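You operate a simulated robot arm through the tools that you are given. There is no shell and no other tool.

You run a simulated robot arm. Do the job below in one go: nothing can be reset, and whatever is moved stays where it is left.

## Task
Put the nozzle from the ledge of the filler on the top of the steel bench. Put the holder from the top of the steel table behind the capper on the shelf under the white table. Fetch the green pad and set it on the lot card. Put two of the fat tubes from the top of the white table on the shelf under the white table. Put one of the white tube cups from the top of the far table on the deck of the upper pallet. Open the cup drawer, take the blue tube cup on the top of the desk and put it away in the inside of the cup drawer and shut the drawer again. The order is free. Set down upright: nozzle, holder, green pad.

Only the result counts: the job must be done as asked and must still hold three seconds after the hand-in. Knocking over, shifting, dropping, spilling or breaking anything else fails it.

## Robot
A 7-joint arm with a fingered hand on a trunk, on a base that moves. Base frame: it is fixed to the floor where the robot stands at the start and does not move with it; the origin is under the middle of the robot, x ahead of it, y to its left, z up. Readings come in mm, rad, newtons and seconds.
With the tool pointing down near the work surface it reaches from about 100 to 780 mm from the robot's upright axis, wherever it stands. Its first joint turns from -2.496 to 2.496 rad. Places, roughly: blue tube cup [4000, 9250, 750]; cup drawer [-8900, 4800, 700]; deck of the upper pallet [-7500, -6200, 300]; fat tube [-2000, -2000, 1000]; green pad (5x4x4 cm) [-1500, -1600, 900]; holder [-1750, 1500, 750]; inside of the cup drawer [-8900, 4800, 600]; lot card [-2500, 2500, 1000]; nozzle (5x5x10 cm) [-400, 2800, 700]; shelf under the white table [-1800, -1700, 200]; top of the steel bench (47x21 cm) [-1060, 2880, 860]; white tube cup [-5250, -7500, 1000]. Payload 3 kg.
Tool frame: the origin (TCP) lies between the finger pads and is the grasp point; the fingertips stand 26 mm ahead of it; z points along the fingers, y is the line along which they close. The gripper opens to 148 mm; its body begins 73 mm behind the TCP. The gripper is a hand of 3 fingers: y runs from the thumb to the fingers, the wrist lies at [0, 0, -229] in the tool frame, and closing takes about 1.5 s.
Orientation is told as [roll, pitch, yaw] about the base's x, y, z axes, in that order, counted from this pose: with the fingers straight down and closing along the base's y, the tool's x points along the base's -x, its y along +y and its z along -z.

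## Interface
- The arm moves only by the tool apply_moves. Its arguments are lists of equal length, an entry for each row: "gripper": the finger opening in mm, from 0 to 148; "travel": the shift along the base's x, y, z in mm, a list of three; "dr": the turn, a rotation vector about the base's x, y, z in rad, a list of three. In form: {"gripper": [gripper, ...], "travel": [[tx, ty, tz], ...], "dr": [[wx, wy, wz], ...]}. A call has 1 to 20 rows; each row is the pose to reach, as a shift and turn from the pose commanded when the call began. Each row takes 0.2 s and may step no farther than 50 mm and 0.15 rad from the row before; otherwise, or with a gripper value out of range, the whole call is refused. Where a pose cannot be reached the arm comes as near as it can. A force on the tool above 40 N (or 10 N above the force at the start of the call, whichever is more), or a blocked arm, ends the call early, and 0.2 s more pass. The fingers move at their own pace (about 153 mm/s each) and stop on an object; they squeeze with about 28 N. The grip force told is the motor's: it shows also when the fingers shut on nothing. Time passes only in rows, and 0.2 s behind the last, so rows that repeat a pose let the fingers close. The reply holds the time, the measured pose of the TCP, the force on the tool along the base axes, the opening and the grip force, in the units named above and with some noise, with the torque about the TCP (base axes, N m) and any sound that the robot's microphone picked up.
- Cameras (640 x 400 px; columns grow to the right, rows downward): "scene" is now at [156.3, 9.4, 1782.9]; the picture's right is [0.12, -0.99, -0.00], its down [-0.76, -0.09, -0.65] and it looks along [0.64, 0.08, -0.76] (base axes); focal length 265 px, centre (320, 200). "wrist" rides on the gripper at [68, -39, -90] in the tool frame; the picture's right is [0.50, 0.87, 0.00], its down [-0.66, 0.38, -0.65] and it looks along [-0.57, 0.33, 0.76] (tool axes); focal length 222 px, centre (320, 200). There is no depth. A picture from a camera that has moved, and an enlarged one, comes with that camera's place and axes in the base frame and with its lens.
- get_image(camera): a new picture of that camera. The clock stands still meanwhile.
- slide_trunk(by): slides the trunk up (or, below 0, down) by that many mm; the arm and the scene camera ride with it, the base frame stays. It gives what a move gives, with no picture.
- base_move(legs): drives the robot by 1 to 6 legs, each [ahead, left, turn to the left] in mm, mm and rad, along the robot's own axes; the way and the turn of a leg run together, so that a leg with both is an arc; at most 1500 mm and 3.142 rad a leg. The arm and the cameras ride along, it lands a little off, and it stops where it bumps. It gives what a move gives.
- set_grasp(shape): the hand has 3 fingers and takes this shape, open, in about a second: jaw (thumb against the fingers, like two jaws); tri (thumb and two fingers); tip (a fingertip pinch); poke (one finger out to press); point (the index stretched); flat (the hand flat); cup (the hand cupped); fist (a fist). The gripper value then closes the fingers along that shape, each until it touches; the sizes above hold for jaw. It gives what a move gives, with no picture.
- turn_head(pan, tilt): turns the head with the scene camera to pan (to the left, within 1.501 rad either way) and tilt (down, from -0.506 to 1.204), counted from straight ahead of the robot. It gives what a move gives.
- inspect(camera, box): a new picture of the part [left, top, right, bottom] of that camera's present view, enlarged. The clock stands still meanwhile.
- finish_job(): hands the job in; it is judged then, once.

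Places have to be worked out from the pictures, the camera data and where the tool is seen. Open the gripper and draw the arm clear of the work before you hand the job in, unless the task says otherwise.

The tools are called after "Emit:" as name(argument=value, ...) on one line, values as JSON. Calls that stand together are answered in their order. apply_moves: Moves the arm, as the interface text tells. Its arguments: {"type":"object","properties":{"gripper":{"type":"array","items":{"type":"number"}},"travel":{"type":"array","items":{"type":"array","items":{"type":"number"}}},"dr":{"type":"array","items":{"type":"array","items":{"type":"number"}}}},"required":["gripper","travel","dr"]} The other tools are called the same way: slide_trunk (by) moves the trunk up or down; set_grasp (shape) gives the hand a shape; base_move (legs) drives the base; turn_head (pan, tilt) turns the head that bears the scene camera; get_image (camera) takes a picture; inspect (camera, box) takes an enlarged picture of a part of a camera's view; finish_job () hands the job in.

At the start:

```text
time: 0.0
position: [903.5, -21.4, 928.5]
tcp_rot: [0.0, 0.001, -0.001]
force: [-0.2, 0.2, 0.4]
moment: [0.0, 0.01, -0.03]
width: 147.9
finger_force: 0.0
shape: jaw
trunk travel left (down, up): [-717.0, 173.0]
robot x, y, heading: [-0.1, -2.2, 0.001]
head pan, tilt (commanded): [0.117, 0.866]
```

scene: 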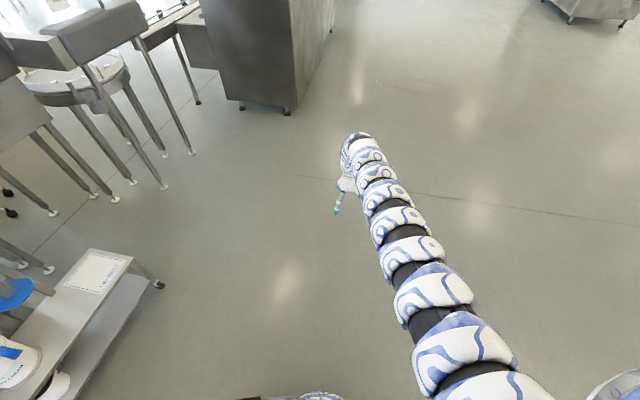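
wrist: 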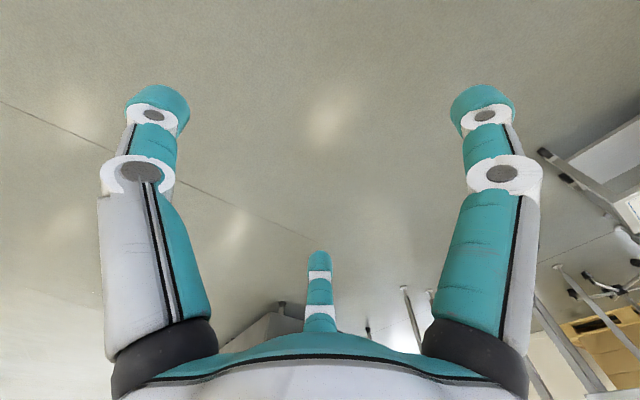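

I begin by surveying the room: the head looks left and ahead first, with the arm still in its start pose.

Emit:
turn_head(pan=1.5, tilt=0.3)

Emit:
get_image(camera="scene")

Emit:
turn_head(pan=0.0, tilt=0.2)

Emit:
get_image(camera="scene")

Emit:
turn_head(pan=-1.5, tilt=0.3)

Emit:
get_image(camera="scene")

```text
time: 1.5
position: [903.0, -20.6, 928.6]
tcp_rot: [0.0, 0.0, 0.0]
force: [0.2, -0.8, 0.1]
moment: [0.02, 0.03, 0.01]
width: 147.8
finger_force: 0.1
shape: jaw
trunk travel left (down, up): [-717.0, 173.0]
robot x, y, heading: [-0.0, 2.3, 0.003]
head pan, tilt (commanded): [1.499, 0.3]
```

```text
taken
camera scene: at [86.2, 93.5, 1832.5], right [1.0, -0.07, 0.0], down [-0.02, -0.3, -0.96], along [0.07, 0.95, -0.3], focal length 265 px, centre (320, 200)
```

scene: 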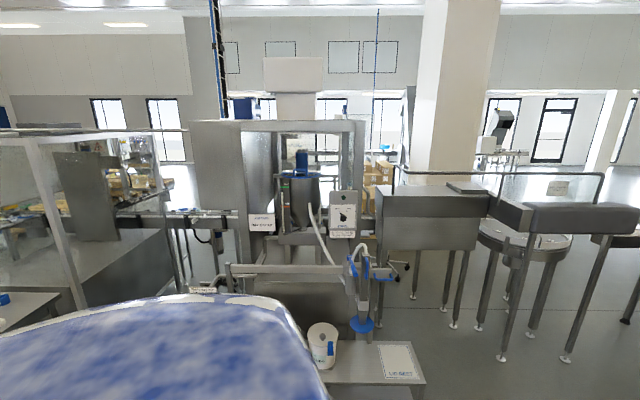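

```text
time: 3.1
position: [902.4, -21.7, 927.8]
tcp_rot: [0.0, 0.001, 0.0]
force: [0.0, -0.1, 0.4]
moment: [0.0, 0.0, -0.01]
width: 147.8
finger_force: 0.0
shape: jaw
trunk travel left (down, up): [-717.0, 173.0]
robot x, y, heading: [0.2, 2.2, -0.001]
head pan, tilt (commanded): [0.0, 0.201]
```

```text
taken
camera scene: at [172.7, 0.5, 1841.8], right [0.0, -1.0, 0.0], down [-0.2, 0.0, -0.98], along [0.98, 0.0, -0.2], focal length 265 px, centre (320, 200)
```

scene: 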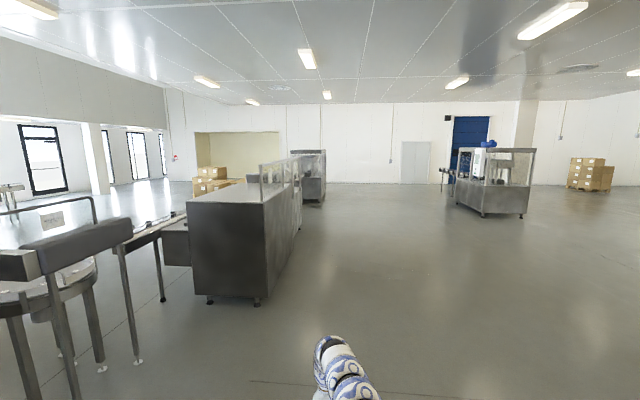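

```text
time: 4.7
position: [903.7, -21.7, 929.1]
tcp_rot: [0.002, 0.0, 0.0]
force: [-0.9, 0.5, -0.5]
moment: [0.0, -0.01, 0.02]
width: 148.0
finger_force: 0.0
shape: jaw
trunk travel left (down, up): [-717.0, 173.0]
robot x, y, heading: [-1.2, -0.8, 0.001]
head pan, tilt (commanded): [-1.499, 0.3]
```

```text
taken
camera scene: at [86.2, -92.7, 1832.5], right [-1.0, -0.07, 0.0], down [-0.02, 0.29, -0.96], along [0.07, -0.95, -0.3], focal length 265 px, centre (320, 200)
```

scene: 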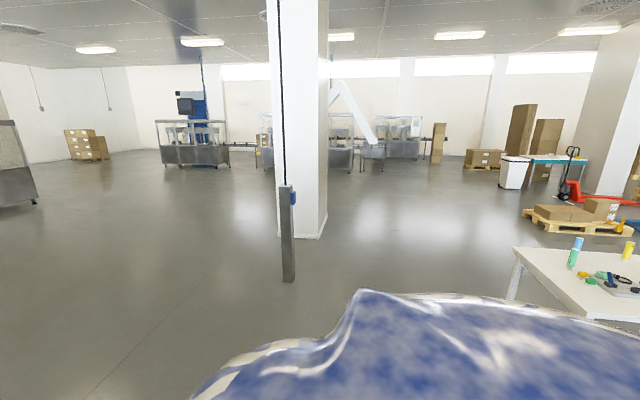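

The room is large and everything is far from the robot. I retract the arm towards the body so that driving and turning is safe.

Emit:
apply_moves(gripper=[148, 148, 148, 148, 148, 148, 148, 148, 148, 148], travel=[[-50, 0, 0], [-100, 0, 0], [-150, 0, 0], [-200, 0, 0], [-250, 0, 0], [-300, 0, 0], [-350, 0, 0], [-400, 0, 0], [-450, 0, 0], [-480, 0, 0]], dr=[[0, 0, 0], [0, 0, 0], [0, 0, 0], [0, 0, 0], [0, 0, 0], [0, 0, 0], [0, 0, 0], [0, 0, 0], [0, 0, 0], [0, 0, 0]])

Emit:
turn_head(pan=-1.5, tilt=0.9)

Emit:
get_image(camera="scene")

Emit:
turn_head(pan=1.5, tilt=0.9)

Emit:
get_image(camera="scene")

Emit:
turn_head(pan=0, tilt=0.9)

Emit:
get_image(camera="scene")

```text
time: 6.9
position: [434.1, -12.9, 919.9]
tcp_rot: [-0.003, 0.004, -0.001]
force: [0.7, 0.7, -0.4]
moment: [-0.02, 0.01, 0.01]
width: 148.1
finger_force: 0.0
shape: jaw
out of reach, approached as far as the arm can: row 10
trunk travel left (down, up): [-717.0, 173.0]
robot x, y, heading: [-1.0, 1.5, 0.002]
head pan, tilt (commanded): [-1.499, 0.3]
```

```text
time: 7.9
position: [435.0, -12.9, 919.7]
tcp_rot: [-0.003, 0.004, 0.001]
force: [0.3, -0.2, -0.2]
moment: [-0.04, 0.0, 0.01]
width: 147.9
finger_force: 0.0
shape: jaw
trunk travel left (down, up): [-717.0, 173.0]
robot x, y, heading: [1.1, 1.4, -0.002]
head pan, tilt (commanded): [-1.499, 0.901]
```

```text
taken
camera scene: at [84.7, -75.0, 1780.3], right [-1.0, -0.07, 0.0], down [-0.06, 0.78, -0.62], along [0.04, -0.62, -0.78], focal length 265 px, centre (320, 200)
```

scene: 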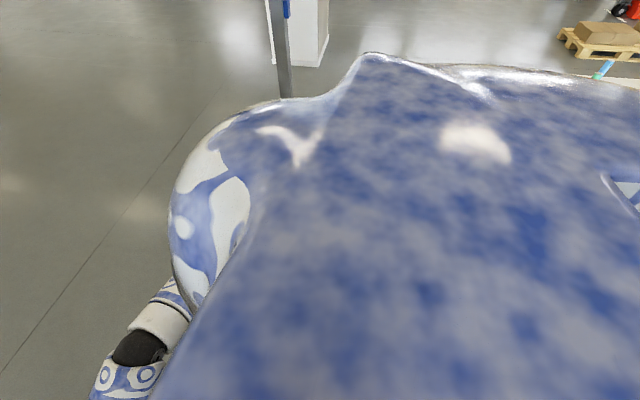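

```text
time: 10.5
position: [433.6, -13.4, 920.3]
tcp_rot: [-0.001, 0.003, 0.0]
force: [0.1, 0.5, -0.2]
moment: [0.0, 0.0, -0.04]
width: 148.2
finger_force: 0.1
shape: jaw
trunk travel left (down, up): [-717.0, 173.0]
robot x, y, heading: [2.0, 3.6, -0.001]
head pan, tilt (commanded): [1.499, 0.901]
```

```text
taken
camera scene: at [84.7, 75.7, 1780.3], right [1.0, -0.07, 0.0], down [-0.06, -0.78, -0.62], along [0.04, 0.62, -0.78], focal length 265 px, centre (320, 200)
```

scene: 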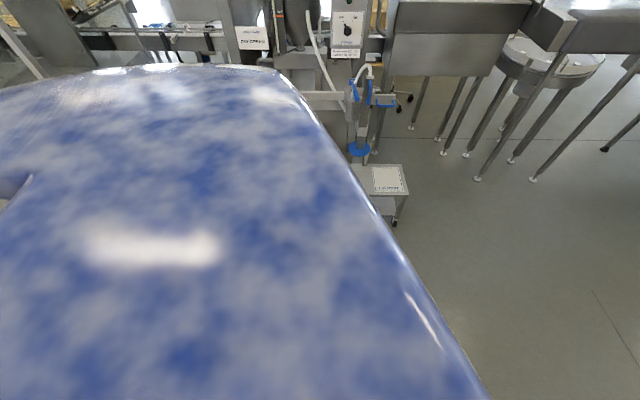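

```text
time: 12.1
position: [435.0, -13.6, 922.1]
tcp_rot: [0.0, 0.004, 0.0]
force: [-0.1, -0.7, -0.2]
moment: [-0.03, -0.01, 0.0]
width: 148.1
finger_force: 0.0
shape: jaw
trunk travel left (down, up): [-717.0, 173.0]
robot x, y, heading: [0.5, 0.2, -0.001]
head pan, tilt (commanded): [0.0, 0.901]
```

```text
taken
camera scene: at [154.8, 0.4, 1780.3], right [0.0, -1.0, 0.0], down [-0.78, 0.0, -0.62], along [0.62, 0.0, -0.78], focal length 265 px, centre (320, 200)
```

scene: 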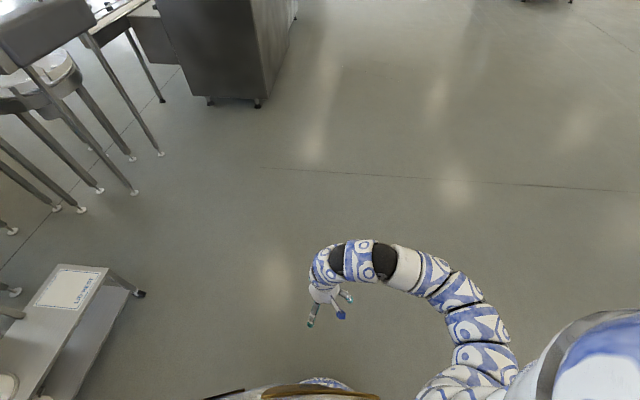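

The arm is tucked in as far as it goes (about 435 mm ahead). I now turn the robot left by quarter turns in place to view the rest of the room.

Emit:
base_move(legs=[[0, 0, 1.5708]])

Emit:
turn_head(pan=0, tilt=0.3)

Emit:
get_image(camera="scene")

Emit:
turn_head(pan=0.9, tilt=0.3)

Emit:
get_image(camera="scene")

Emit:
turn_head(pan=1.5, tilt=0.2)

Emit:
get_image(camera="scene")

```text
time: 16.4
position: [7.1, 434.6, 920.7]
tcp_rot: [-0.002, 0.003, 1.585]
force: [-0.8, -0.4, 1.2]
moment: [0.01, 0.01, -0.04]
width: 148.1
finger_force: 0.0
shape: jaw
trunk travel left (down, up): [-717.0, 173.0]
robot x, y, heading: [0.7, 2.1, 1.581]
head pan, tilt (commanded): [0.0, 0.901]
```

```text
time: 17.4
position: [6.3, 433.6, 919.6]
tcp_rot: [-0.003, 0.003, 1.586]
force: [0.5, -0.2, -0.5]
moment: [0.01, 0.01, 0.0]
width: 148.2
finger_force: 0.1
shape: jaw
trunk travel left (down, up): [-717.0, 173.0]
robot x, y, heading: [-1.3, -1.5, 1.584]
head pan, tilt (commanded): [0.0, 0.3]
```

```text
taken
camera scene: at [-3.0, 174.0, 1832.4], right [1.0, 0.01, 0.0], down [0.0, -0.3, -0.95], along [-0.01, 0.95, -0.3], focal length 265 px, centre (320, 200)
```

scene: 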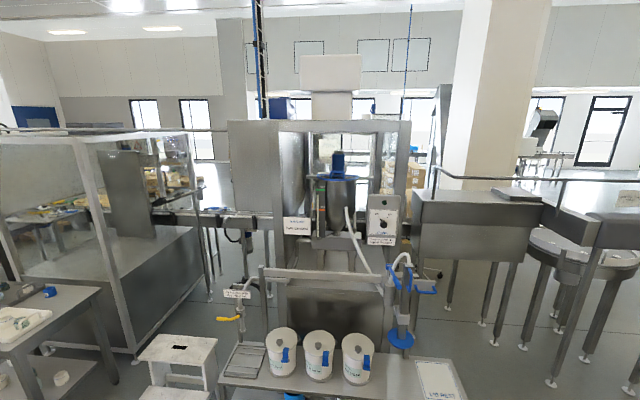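

```text
time: 18.6
position: [6.8, 434.7, 920.7]
tcp_rot: [-0.001, 0.004, 1.586]
force: [0.1, 0.4, 0.0]
moment: [-0.05, -0.02, 0.04]
width: 147.8
finger_force: 0.0
shape: jaw
trunk travel left (down, up): [-717.0, 173.0]
robot x, y, heading: [2.8, 0.6, 1.585]
head pan, tilt (commanded): [0.901, 0.3]
```

```text
taken
camera scene: at [-75.7, 137.7, 1832.5], right [0.61, 0.79, 0.0], down [0.23, -0.18, -0.96], along [-0.76, 0.58, -0.3], focal length 265 px, centre (320, 200)
```

scene: 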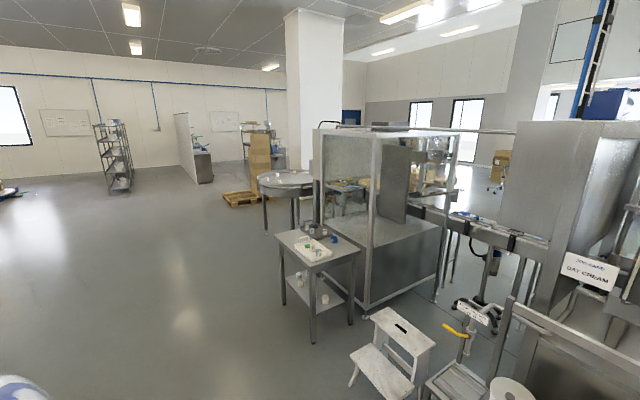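

```text
time: 19.6
position: [6.4, 435.1, 920.5]
tcp_rot: [-0.002, 0.004, 1.585]
force: [0.1, 0.1, -0.8]
moment: [0.01, -0.02, 0.02]
width: 148.0
finger_force: 0.0
shape: jaw
trunk travel left (down, up): [-717.0, 173.0]
robot x, y, heading: [-1.6, 2.0, 1.587]
head pan, tilt (commanded): [1.499, 0.201]
```

```text
taken
camera scene: at [-94.8, 86.1, 1841.8], right [0.06, 1.0, 0.0], down [0.2, -0.01, -0.98], along [-0.98, 0.06, -0.2], focal length 265 px, centre (320, 200)
```

scene: 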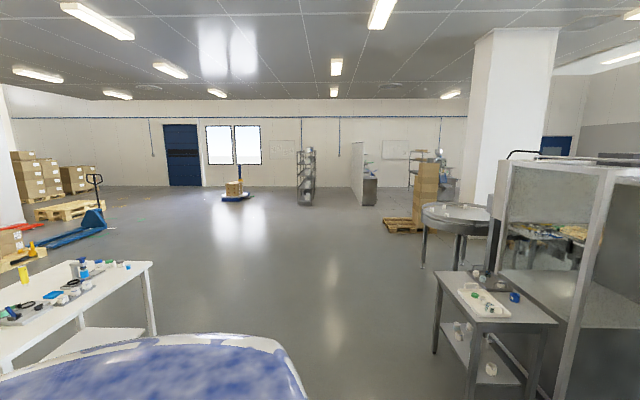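

Now another quarter turn, to see the white table and the far side of the room.

Emit:
base_move(legs=[[0, 0, 1.5708]])

Emit:
turn_head(pan=0.6, tilt=0.3)

Emit:
get_image(camera="scene")

Emit:
turn_head(pan=1.4, tilt=0.2)

Emit:
get_image(camera="scene")

Emit:
turn_head(pan=-0.6, tilt=0.3)

Emit:
get_image(camera="scene")

```text
time: 23.7
position: [-435.0, 18.1, 919.1]
tcp_rot: [-0.002, 0.004, 3.13]
force: [-0.3, -0.2, -0.2]
moment: [0.02, 0.02, -0.03]
width: 148.0
finger_force: 0.1
shape: jaw
trunk travel left (down, up): [-717.0, 173.0]
robot x, y, heading: [0.4, -2.8, 3.132]
head pan, tilt (commanded): [1.499, 0.201]
```

```text
time: 24.9
position: [-434.3, 18.5, 919.6]
tcp_rot: [-0.003, 0.003, 3.129]
force: [-0.1, -0.3, 0.2]
moment: [0.03, -0.02, -0.01]
width: 148.0
finger_force: 0.0
shape: jaw
trunk travel left (down, up): [-717.0, 173.0]
robot x, y, heading: [-0.6, -1.4, 3.133]
head pan, tilt (commanded): [0.6, 0.3]
```

```text
taken
camera scene: at [-158.6, -50.2, 1832.5], right [-0.56, 0.83, 0.0], down [0.25, 0.16, -0.96], along [-0.79, -0.53, -0.3], focal length 265 px, centre (320, 200)
```

scene: 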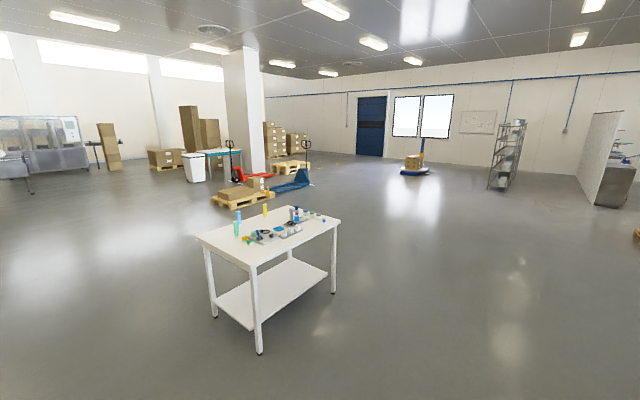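

```text
time: 26.1
position: [-435.1, 18.0, 919.7]
tcp_rot: [-0.002, 0.003, 3.129]
force: [0.1, 0.4, 0.9]
moment: [0.01, 0.01, -0.02]
width: 148.1
finger_force: 0.2
shape: jaw
trunk travel left (down, up): [-717.0, 173.0]
robot x, y, heading: [2.4, 4.5, 3.132]
head pan, tilt (commanded): [1.4, 0.201]
```

```text
taken
camera scene: at [-98.0, -89.9, 1841.8], right [-0.98, 0.18, 0.0], down [0.04, 0.2, -0.98], along [-0.18, -0.96, -0.2], focal length 265 px, centre (320, 200)
```

scene: 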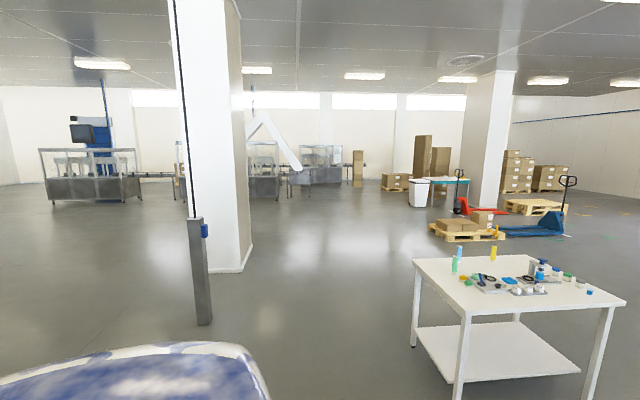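

```text
time: 28.0
position: [-434.7, 17.6, 920.7]
tcp_rot: [-0.003, 0.003, 3.131]
force: [-0.2, 0.4, -0.7]
moment: [0.01, -0.01, -0.02]
width: 147.8
finger_force: 0.0
shape: jaw
trunk travel left (down, up): [-717.0, 173.0]
robot x, y, heading: [-1.3, 1.0, 3.133]
head pan, tilt (commanded): [-0.6, 0.3]
```

```text
taken
camera scene: at [-157.3, 55.3, 1832.5], right [0.57, 0.82, 0.0], down [0.24, -0.17, -0.96], along [-0.78, 0.55, -0.3], focal length 265 px, centre (320, 200)
```

scene: 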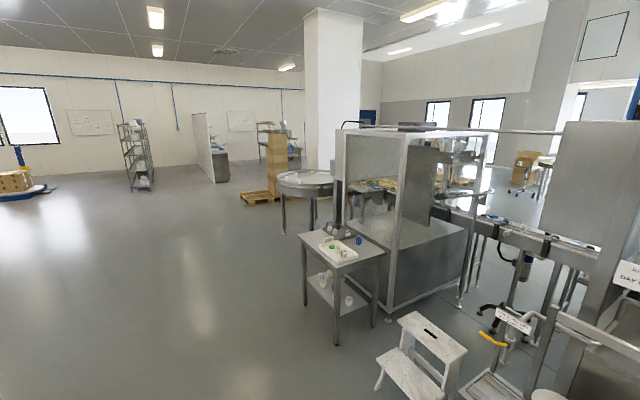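

The white table is visible with tubes and parts. I zoom in on it and on the steel table behind the capper.

Emit:
turn_head(pan=0.75, tilt=0.5)

Emit:
inspect(camera="scene", box=[200, 80, 400, 205])

Emit:
inspect(camera="scene", box=[180, 60, 440, 320])

Emit:
turn_head(pan=-0.6, tilt=0.5)

Emit:
inspect(camera="scene", box=[270, 100, 510, 250])

```text
time: 29.5
position: [-434.9, 18.2, 920.7]
tcp_rot: [-0.001, 0.002, 3.13]
force: [-0.2, 0.7, -0.9]
moment: [-0.02, 0.0, 0.04]
width: 148.4
finger_force: 0.0
shape: jaw
trunk travel left (down, up): [-717.0, 173.0]
robot x, y, heading: [-0.5, -0.3, 3.13]
head pan, tilt (commanded): [0.75, 0.499]
```

```text
3.20 times, centred on (300, 142) of scene
camera zoom: at [-148.3, -59.5, 1814.1], right [-0.67, 0.74, 0.0], down [0.35, 0.32, -0.88], along [-0.65, -0.59, -0.48], focal length 847 px, centre (384, 384)
```

zoom: 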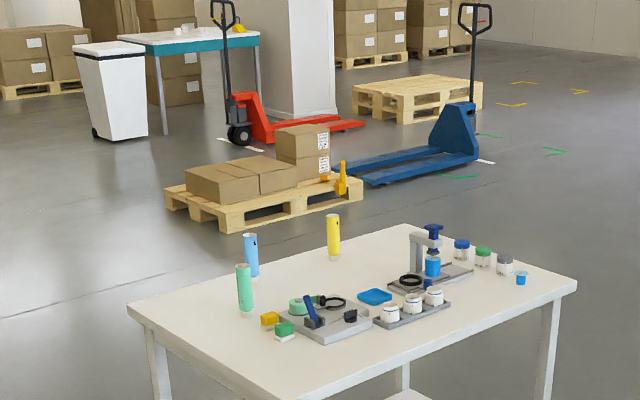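

```text
1.54 times, centred on (310, 190) of scene
camera zoom: at [-148.3, -59.5, 1814.1], right [-0.67, 0.74, 0.0], down [0.35, 0.32, -0.88], along [-0.65, -0.59, -0.48], focal length 407 px, centre (335, 215)
```

zoom: 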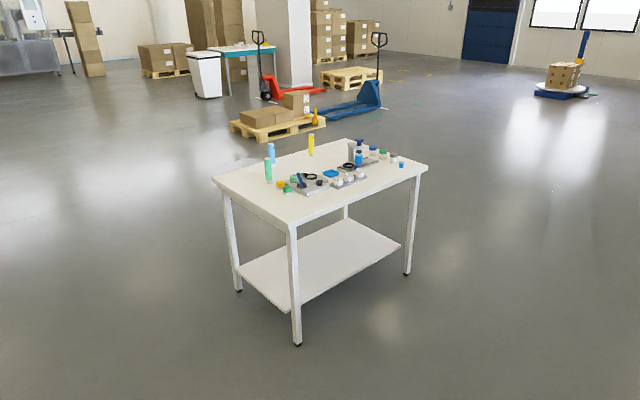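

```text
time: 31.0
position: [-433.7, 18.5, 921.1]
tcp_rot: [-0.002, 0.003, 3.127]
force: [0.0, 0.1, 0.8]
moment: [-0.05, 0.0, 0.02]
width: 147.8
finger_force: 0.0
shape: jaw
trunk travel left (down, up): [-717.0, 173.0]
robot x, y, heading: [1.3, 1.1, 3.131]
head pan, tilt (commanded): [-0.6, 0.499]
```

```text
2.67 times, centred on (390, 175) of scene
camera zoom: at [-155.4, 54.0, 1814.1], right [0.57, 0.82, 0.0], down [0.39, -0.28, -0.88], along [-0.72, 0.5, -0.48], focal length 706 px, centre (133, 267)
```

zoom: 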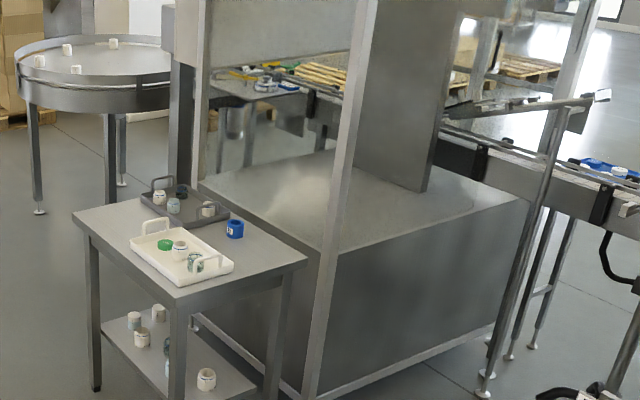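

The white table spans roughly x −2240…−1200, y −1930…−1260. I drive to its +x end, staying well off it, to look closely.

Emit:
base_move(legs=[[0, 800, 0], [450, 800, 0]])

Emit:
turn_head(pan=0, tilt=0.7)

Emit:
get_image(camera="scene")

Emit:
get_image(camera="wrist")

```text
time: 39.8
position: [-895.6, -1602.2, 919.3]
tcp_rot: [-0.001, 0.003, 3.128]
force: [0.1, -0.1, -0.6]
moment: [0.0, -0.01, 0.03]
width: 148.1
finger_force: 0.0
shape: jaw
trunk travel left (down, up): [-717.0, 173.0]
robot x, y, heading: [-462.0, -1619.5, 3.123]
head pan, tilt (commanded): [-0.6, 0.499]
```

```text
time: 40.8
position: [-897.4, -1602.0, 920.1]
tcp_rot: [-0.001, 0.002, 3.129]
force: [-0.1, 0.1, -0.2]
moment: [0.01, 0.03, 0.02]
width: 147.9
finger_force: 0.1
shape: jaw
trunk travel left (down, up): [-717.0, 173.0]
robot x, y, heading: [-462.6, -1625.8, 3.129]
head pan, tilt (commanded): [0.0, 0.7]
```

```text
taken
camera scene: at [-628.2, -1617.5, 1796.4], right [0.01, 1.0, 0.0], down [0.64, -0.01, -0.77], along [-0.77, 0.01, -0.64], focal length 265 px, centre (320, 200)
```

scene: 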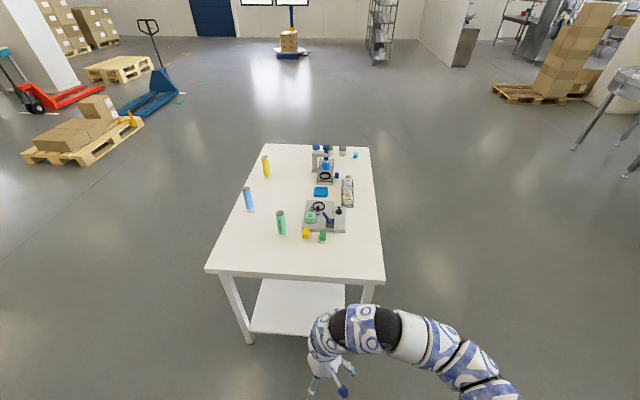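

```text
taken
camera wrist: at [-828.9, -1563.7, 1010.2], right [0.49, -0.87, 0.0], down [-0.66, -0.37, 0.65], along [-0.57, -0.32, -0.76], focal length 222 px, centre (320, 200)
```

wrist: 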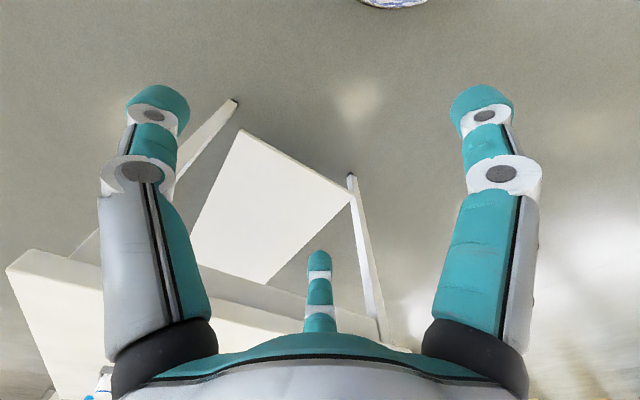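

I judge the table top at about z = 840 and it is turned about 5°. I zoom in to place the tubes, the green pad and the shelf.

Emit:
inspect(camera="scene", box=[220, 140, 380, 240])

Emit:
inspect(camera="scene", box=[190, 220, 400, 360])

```text
4.00 times, centred on (300, 190) of scene
camera zoom: at [-628.2, -1617.5, 1796.4], right [0.01, 1.0, 0.0], down [0.64, -0.01, -0.77], along [-0.77, 0.01, -0.64], focal length 1058 px, centre (400, 240)
```

zoom: 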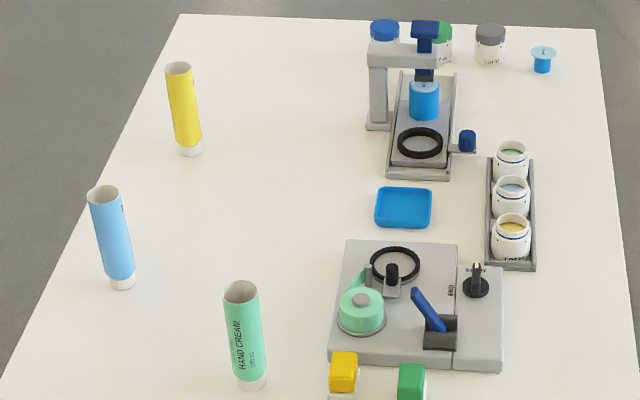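

```text
2.86 times, centred on (295, 290) of scene
camera zoom: at [-628.2, -1617.5, 1796.4], right [0.01, 1.0, 0.0], down [0.64, -0.01, -0.77], along [-0.77, 0.01, -0.64], focal length 756 px, centre (391, -57)
```

zoom: 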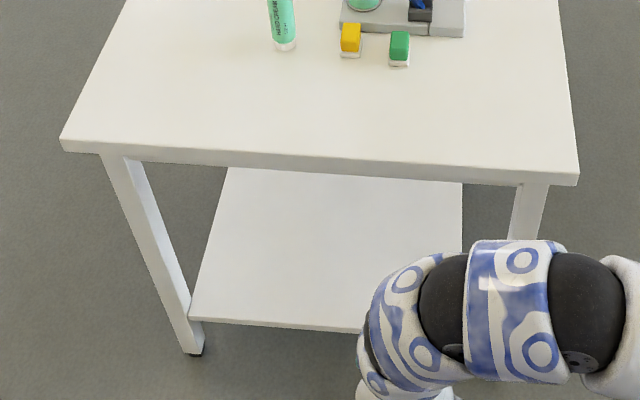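

The hand's geometry matters for tight clearances, so I close the fingers in steps in the air and look through the wrist camera.

Emit:
apply_moves(gripper=[100, 100, 100], travel=[[0, 0, 0], [0, 0, 0], [0, 0, 0]], dr=[[0, 0, 0], [0, 0, 0], [0, 0, 0]])

Emit:
get_image(camera="wrist")

Emit:
apply_moves(gripper=[45, 45, 45], travel=[[0, 0, 0], [0, 0, 0], [0, 0, 0]], dr=[[0, 0, 0], [0, 0, 0], [0, 0, 0]])

Emit:
get_image(camera="wrist")

Emit:
apply_moves(gripper=[0, 0, 0, 0, 0, 0], travel=[[0, 0, 0], [0, 0, 0], [0, 0, 0], [0, 0, 0], [0, 0, 0], [0, 0, 0]], dr=[[0, 0, 0], [0, 0, 0], [0, 0, 0], [0, 0, 0], [0, 0, 0], [0, 0, 0]])

Emit:
get_image(camera="wrist")

```text
time: 41.6
position: [-896.2, -1602.6, 919.3]
tcp_rot: [-0.002, 0.003, 3.129]
force: [0.6, 0.3, -0.3]
moment: [-0.03, 0.02, -0.01]
width: 100.6
finger_force: 0.0
shape: jaw
trunk travel left (down, up): [-717.0, 173.0]
robot x, y, heading: [-461.4, -1620.8, 3.124]
head pan, tilt (commanded): [0.0, 0.7]
```

```text
taken
camera wrist: at [-828.9, -1563.7, 1010.2], right [0.49, -0.87, 0.0], down [-0.66, -0.37, 0.65], along [-0.57, -0.32, -0.76], focal length 222 px, centre (320, 200)
```

wrist: 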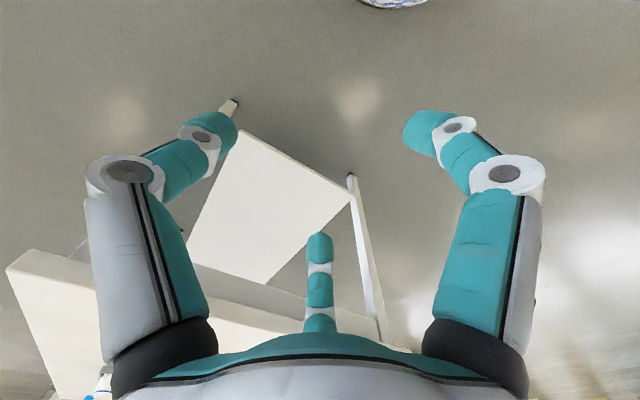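

```text
time: 42.4
position: [-896.1, -1601.6, 919.5]
tcp_rot: [-0.002, 0.004, 3.128]
force: [-1.0, -0.1, 0.3]
moment: [0.01, -0.01, -0.02]
width: 45.3
finger_force: 0.1
shape: jaw
trunk travel left (down, up): [-717.0, 173.0]
robot x, y, heading: [-460.9, -1619.3, 3.134]
head pan, tilt (commanded): [0.0, 0.7]
```

```text
taken
camera wrist: at [-828.9, -1563.7, 1010.2], right [0.49, -0.87, 0.0], down [-0.66, -0.37, 0.65], along [-0.57, -0.32, -0.76], focal length 222 px, centre (320, 200)
```

wrist: 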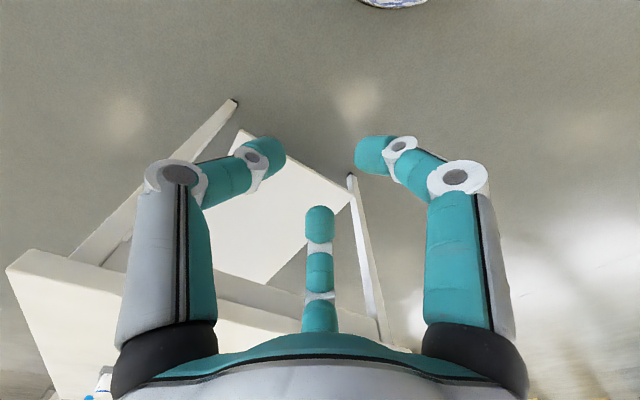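

```text
time: 43.8
position: [-896.4, -1601.6, 920.4]
tcp_rot: [-0.001, 0.003, 3.128]
force: [0.3, -0.3, 0.2]
moment: [0.01, -0.01, 0.08]
width: 0.0
finger_force: 27.8
shape: jaw
trunk travel left (down, up): [-717.0, 173.0]
robot x, y, heading: [-462.7, -1620.1, 3.127]
head pan, tilt (commanded): [0.0, 0.7]
```

```text
taken
camera wrist: at [-828.9, -1563.7, 1010.2], right [0.49, -0.87, 0.0], down [-0.66, -0.37, 0.65], along [-0.57, -0.32, -0.76], focal length 222 px, centre (320, 200)
```

wrist: 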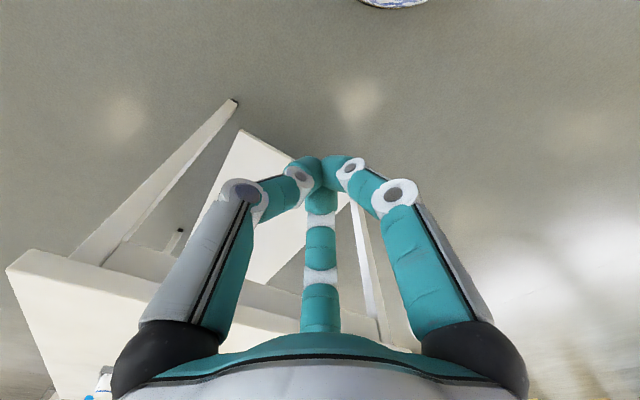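

The fingers close radially (three fingers 120° apart) to a common centre, so gripping upright tubes from above suits best. I open the hand, raise it a little and drive nearer to the table.

Emit:
apply_moves(gripper=[148, 148, 148, 148], travel=[[0, 0, 40], [0, 0, 80], [0, 0, 120], [0, 0, 130]], dr=[[0, 0, 0], [0, 0, 0], [0, 0, 0], [0, 0, 0]])

Emit:
base_move(legs=[[370, 80, 0.012]])

Emit:
get_image(camera="scene")

Emit:
get_image(camera="wrist")

```text
time: 44.8
position: [-929.2, -1620.7, 1032.0]
tcp_rot: [-0.001, 0.006, 3.129]
force: [0.7, 0.3, -0.2]
moment: [0.02, 0.02, 0.0]
width: 147.9
finger_force: 0.0
shape: jaw
out of reach, approached as far as the arm can: row 1, 2, 3, 4
trunk travel left (down, up): [-717.0, 173.0]
robot x, y, heading: [-464.4, -1616.1, 3.127]
head pan, tilt (commanded): [0.0, 0.7]
```

```text
time: 47.2
position: [-1302.6, -1697.6, 1031.1]
tcp_rot: [-0.002, 0.006, 3.13]
force: [-0.4, -0.1, -0.5]
moment: [-0.04, 0.0, 0.03]
width: 147.7
finger_force: 0.0
shape: jaw
trunk travel left (down, up): [-717.0, 173.0]
robot x, y, heading: [-835.6, -1698.5, 3.129]
head pan, tilt (commanded): [0.0, 0.7]
```

```text
taken
camera scene: at [-1003.3, -1693.8, 1796.3], right [0.01, 1.0, 0.0], down [0.64, -0.01, -0.76], along [-0.76, 0.01, -0.64], focal length 265 px, centre (320, 200)
```

scene: 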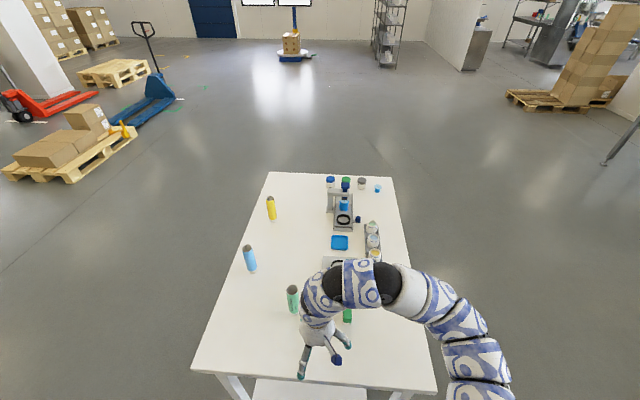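

```text
taken
camera wrist: at [-1235.7, -1659.6, 1122.2], right [0.49, -0.87, 0.0], down [-0.66, -0.37, 0.65], along [-0.56, -0.32, -0.76], focal length 222 px, centre (320, 200)
```

wrist: 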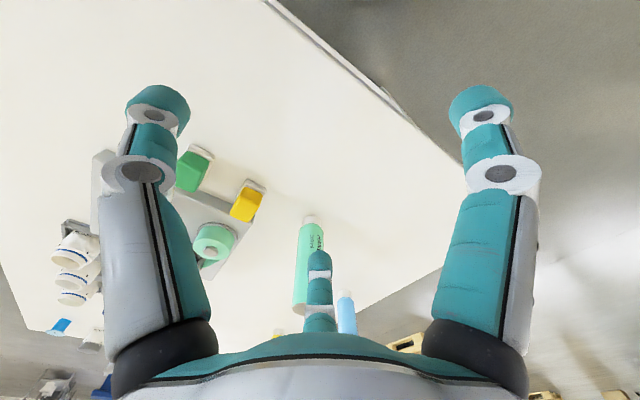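

The wrist view puts the green tube base near (−1503, −1786) with its top at about z = 995. I raise the hand and move it above the tube.

Emit:
apply_moves(gripper=[148, 148, 148, 148, 148, 148], travel=[[-20, 0, 35], [-60, -20, 45], [-100, -40, 45], [-140, -60, 45], [-180, -80, 45], [-200, -88, 45]], dr=[[0, 0, 0], [0, 0, 0], [0, 0, 0], [0, 0, 0], [0, 0, 0], [0, 0, 0]])

Emit:
get_image(camera="wrist")

Emit:
get_image(camera="scene")

```text
time: 48.6
position: [-1344.7, -1772.9, 1056.8]
tcp_rot: [0.064, -0.005, 3.126]
force: [-0.1, 0.4, -0.8]
moment: [-0.01, 0.01, 0.0]
width: 148.1
finger_force: 0.1
shape: jaw
out of reach, approached as far as the arm can: row 1, 2, 3, 4, 5, 6
trunk travel left (down, up): [-717.0, 173.0]
robot x, y, heading: [-835.0, -1698.1, 3.131]
head pan, tilt (commanded): [0.0, 0.7]
```

```text
taken
camera wrist: at [-1275.9, -1728.5, 1144.4], right [0.49, -0.87, 0.05], down [-0.66, -0.33, 0.68], along [-0.58, -0.37, -0.73], focal length 222 px, centre (320, 200)
```

wrist: 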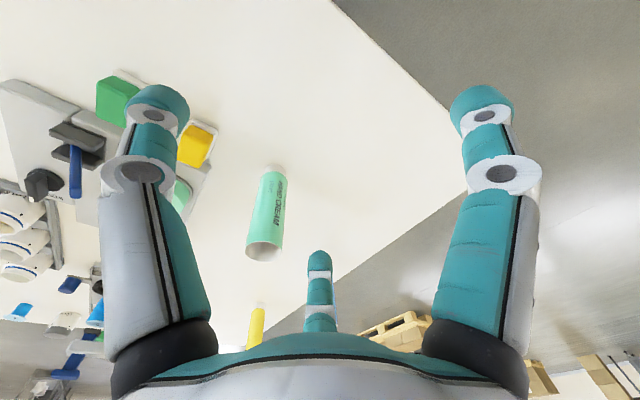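

```text
taken
camera scene: at [-1003.5, -1692.5, 1796.3], right [0.01, 1.0, 0.0], down [0.64, -0.01, -0.76], along [-0.76, 0.01, -0.64], focal length 265 px, centre (320, 200)
```

scene: 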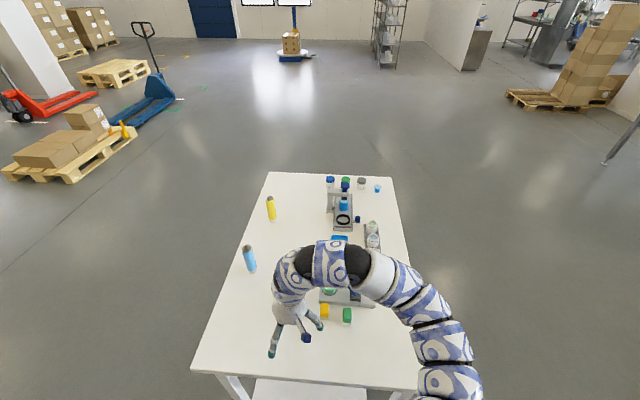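

The arm reports being out of reach at this height with the trunk where it is; lifting the trunk lets the arm work lower relative to its shoulder. I raise the trunk and then retry.

Emit:
slide_trunk(by=150)

Emit:
apply_moves(gripper=[148, 148], travel=[[0, 0, -10], [0, 0, -20]], dr=[[0, 0, 0], [0, 0, 0]])

```text
time: 50.4
position: [-1343.8, -1772.8, 1208.4]
tcp_rot: [0.064, -0.005, 3.127]
force: [0.6, 0.0, -1.0]
moment: [-0.01, 0.02, 0.05]
width: 148.2
finger_force: 0.2
shape: jaw
trunk travel left (down, up): [-867.0, 23.0]
robot x, y, heading: [-836.8, -1696.2, 3.132]
head pan, tilt (commanded): [0.0, 0.7]
```

```text
time: 51.0
position: [-1343.1, -1772.3, 1186.3]
tcp_rot: [0.066, -0.006, 3.129]
force: [0.4, -1.1, 1.5]
moment: [0.0, 0.0, 0.0]
width: 148.0
finger_force: 0.1
shape: jaw
trunk travel left (down, up): [-867.0, 23.0]
robot x, y, heading: [-836.1, -1695.3, 3.131]
head pan, tilt (commanded): [0.0, 0.7]
```

The arm responds normally again. I correct the small roll and move over the green tube at z ≈ 1080.

Emit:
apply_moves(gripper=[148, 148, 148, 148, 148], travel=[[-40, -3, -20], [-80, -6, -50], [-120, -9, -80], [-150, -12, -100], [-160, -13, -108]], dr=[[-0.02, 0, 0], [-0.04, 0, 0], [-0.065, 0.003, 0], [-0.065, 0.004, 0], [-0.065, 0.005, 0]])

Emit:
get_image(camera="wrist")

```text
time: 52.1
position: [-1505.1, -1785.0, 1082.2]
tcp_rot: [0.129, -0.009, 3.126]
force: [0.9, -0.4, -0.4]
moment: [-0.02, 0.02, 0.04]
width: 148.0
finger_force: 0.0
shape: jaw
trunk travel left (down, up): [-867.0, 23.0]
robot x, y, heading: [-837.9, -1697.7, 3.131]
head pan, tilt (commanded): [0.0, 0.7]
```

```text
taken
camera wrist: at [-1436.5, -1735.0, 1164.8], right [0.49, -0.87, 0.11], down [-0.65, -0.28, 0.7], along [-0.58, -0.41, -0.7], focal length 222 px, centre (320, 200)
```

wrist: 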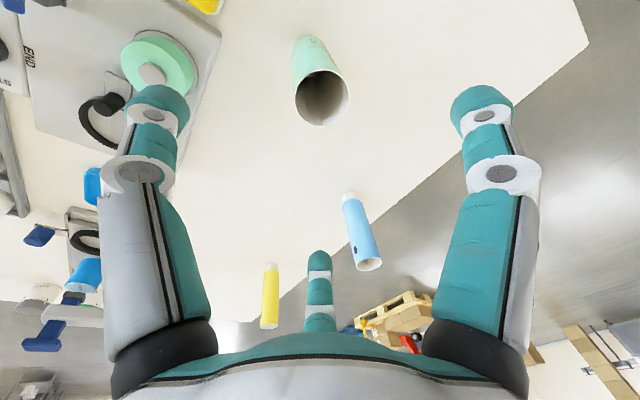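

The roll correction needs the opposite sign because the tool is yawed by π. I correct it in place and check the tube's alignment.

Emit:
apply_moves(gripper=[148, 148, 148], travel=[[0, 0, 0], [0, 0, 0], [0, 0, 0]], dr=[[0.07, -0.004, 0], [0.129, -0.009, 0.0], [0.129, -0.009, 0.0]])

Emit:
get_image(camera="wrist")

```text
time: 53.0
position: [-1504.8, -1784.0, 1080.1]
tcp_rot: [-0.002, -0.002, 3.127]
force: [-1.0, 0.0, -0.2]
moment: [-0.02, 0.02, 0.0]
width: 147.9
finger_force: 0.0
shape: jaw
trunk travel left (down, up): [-867.0, 23.0]
robot x, y, heading: [-840.0, -1696.1, 3.126]
head pan, tilt (commanded): [0.0, 0.7]
```

```text
taken
camera wrist: at [-1436.2, -1746.3, 1170.4], right [0.49, -0.87, 0.0], down [-0.66, -0.37, 0.66], along [-0.57, -0.32, -0.76], focal length 222 px, centre (320, 200)
```

wrist: 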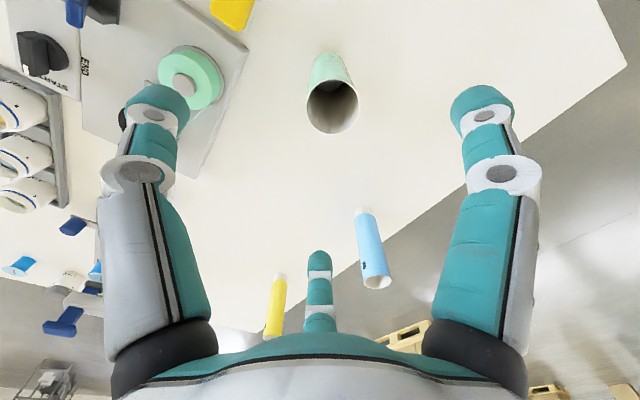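

The rim sits at about (−1482, −1782) – I shift the hand 22 mm in +x and go down part way to verify.

Emit:
apply_moves(gripper=[148, 148, 148], travel=[[22, 2, -10], [22, 2, -35], [22, 2, -50]], dr=[[0, 0, 0], [0, 0, 0], [0, 0, 0]])

Emit:
get_image(camera="wrist")

```text
time: 53.8
position: [-1481.3, -1782.9, 1030.1]
tcp_rot: [0.0, -0.002, 3.129]
force: [-0.1, -0.1, 0.4]
moment: [-0.02, -0.01, 0.02]
width: 147.8
finger_force: 0.0
shape: jaw
trunk travel left (down, up): [-867.0, 23.0]
robot x, y, heading: [-833.1, -1694.6, 3.129]
head pan, tilt (commanded): [0.0, 0.7]
```

```text
taken
camera wrist: at [-1414.2, -1744.8, 1120.0], right [0.49, -0.87, 0.0], down [-0.66, -0.37, 0.66], along [-0.57, -0.32, -0.76], focal length 222 px, centre (320, 200)
```

wrist: 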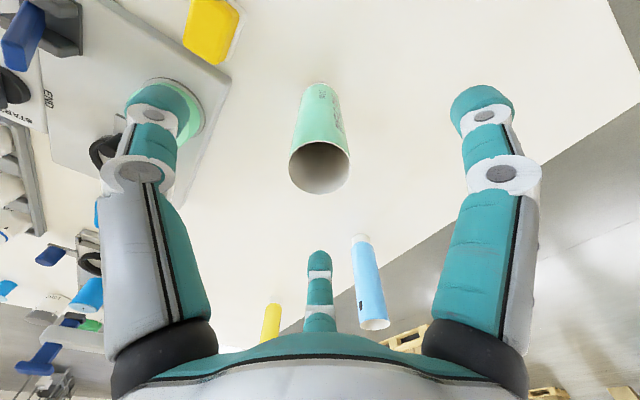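

The rim is centred under the tool axis. I descend to z ≈ 943 around the tube and close.

Emit:
apply_moves(gripper=[148, 148, 148, 60, 20, 20, 20, 20, 20], travel=[[0, 0, -40], [0, 0, -75], [0, 0, -87], [0, 0, -87], [0, 0, -87], [0, 0, -87], [0, 0, -87], [0, 0, -87], [0, 0, -87]], dr=[[0, 0, 0], [0, 0, 0], [0, 0, 0], [0, 0, 0], [0, 0, 0], [0, 0, 0], [0, 0, 0], [0, 0, 0], [0, 0, 0]])

Emit:
get_image(camera="wrist")

```text
time: 55.8
position: [-1482.8, -1782.9, 942.1]
tcp_rot: [0.001, -0.004, 3.128]
force: [0.6, 1.0, -0.3]
moment: [-0.03, 0.0, 0.02]
width: 33.3
finger_force: 28.1
shape: jaw
trunk travel left (down, up): [-867.0, 23.0]
robot x, y, heading: [-836.3, -1691.5, 3.133]
head pan, tilt (commanded): [0.0, 0.7]
```

```text
taken
camera wrist: at [-1414.9, -1745.1, 1032.1], right [0.49, -0.87, 0.0], down [-0.66, -0.37, 0.66], along [-0.57, -0.32, -0.76], focal length 222 px, centre (320, 200)
```

wrist: 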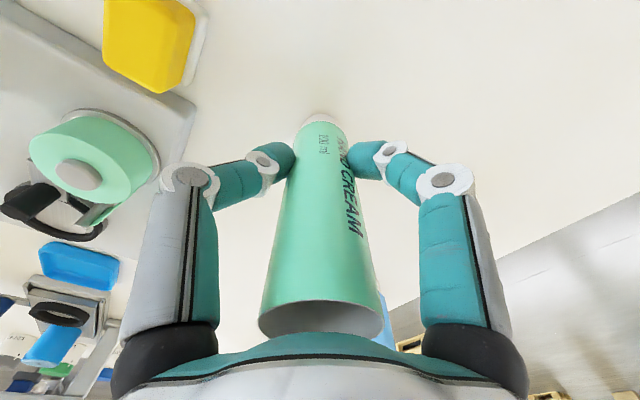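

The green tube is held (33 mm, 28 N). I lift it straight up and look at the arm's shape.

Emit:
apply_moves(gripper=[20, 20, 20, 20], travel=[[0, 0, 30], [0, 0, 70], [0, 0, 110], [0, 0, 120]], dr=[[0, 0, 0], [0, 0, 0], [0, 0, 0], [0, 0, 0]])

Emit:
base_move(legs=[[-500, 0, 0]])

Emit:
get_image(camera="scene")

Emit:
get_image(camera="wrist")

```text
time: 56.8
position: [-1482.6, -1783.1, 1061.4]
tcp_rot: [0.001, -0.003, 3.129]
force: [-0.4, 0.5, -0.6]
moment: [-0.01, 0.02, 0.02]
width: 33.1
finger_force: 28.3
shape: jaw
trunk travel left (down, up): [-867.0, 23.0]
robot x, y, heading: [-840.2, -1699.9, 3.129]
head pan, tilt (commanded): [0.0, 0.7]
```

```text
time: 59.7
position: [-987.3, -1789.7, 1062.8]
tcp_rot: [0.001, -0.003, 3.131]
force: [0.3, -0.6, 0.1]
moment: [0.0, -0.02, -0.02]
width: 33.3
finger_force: 28.2
shape: jaw
trunk travel left (down, up): [-867.0, 23.0]
robot x, y, heading: [-343.9, -1702.1, 3.141]
head pan, tilt (commanded): [0.0, 0.7]
```

```text
taken
camera scene: at [-507.6, -1698.8, 1946.5], right [0.01, 1.0, 0.0], down [0.64, -0.01, -0.77], along [-0.77, 0.01, -0.64], focal length 265 px, centre (320, 200)
```

scene: 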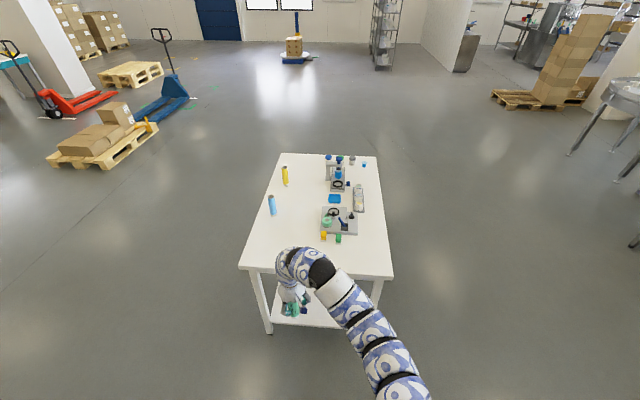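

```text
taken
camera wrist: at [-919.8, -1751.5, 1151.6], right [0.49, -0.87, 0.0], down [-0.66, -0.37, 0.66], along [-0.57, -0.32, -0.75], focal length 222 px, centre (320, 200)
```

wrist: 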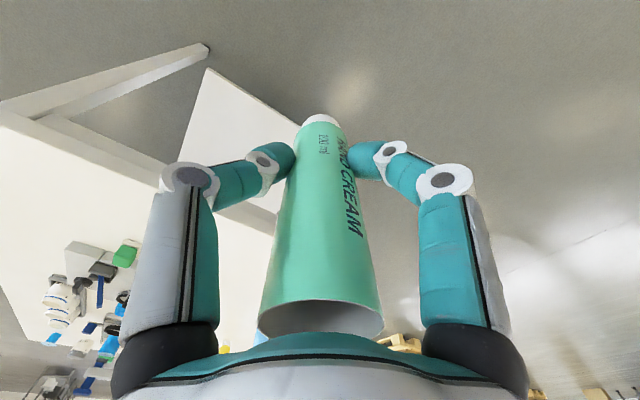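

The table top is nearer z ≈ 857, and the tube's bottom is about 87 mm below the TCP. I lower the trunk with the tube clear of the table and then look at the shelf from lower down.

Emit:
slide_trunk(by=-620)

Emit:
get_image(camera="scene")

Emit:
get_image(camera="wrist")

```text
refused: -620 is not a number from -400 to 400
```

```text
taken
camera scene: at [-507.6, -1698.8, 1946.5], right [0.01, 1.0, 0.0], down [0.64, -0.01, -0.77], along [-0.77, 0.01, -0.64], focal length 265 px, centre (320, 200)
```

scene: 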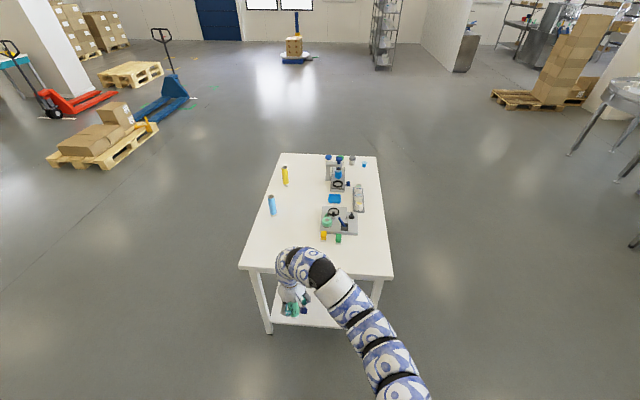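

```text
taken
camera wrist: at [-919.8, -1751.5, 1151.6], right [0.49, -0.87, 0.0], down [-0.66, -0.37, 0.66], along [-0.57, -0.32, -0.75], focal length 222 px, centre (320, 200)
```

wrist: 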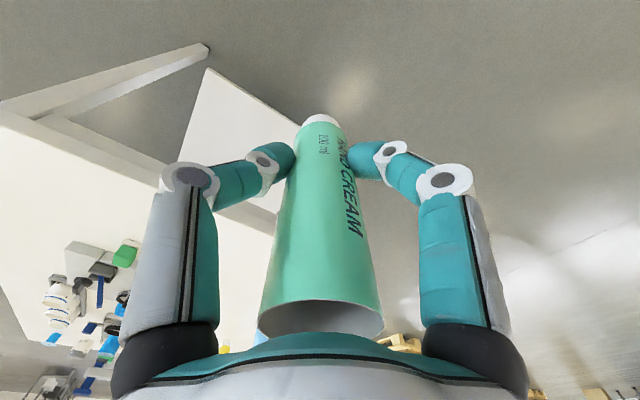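

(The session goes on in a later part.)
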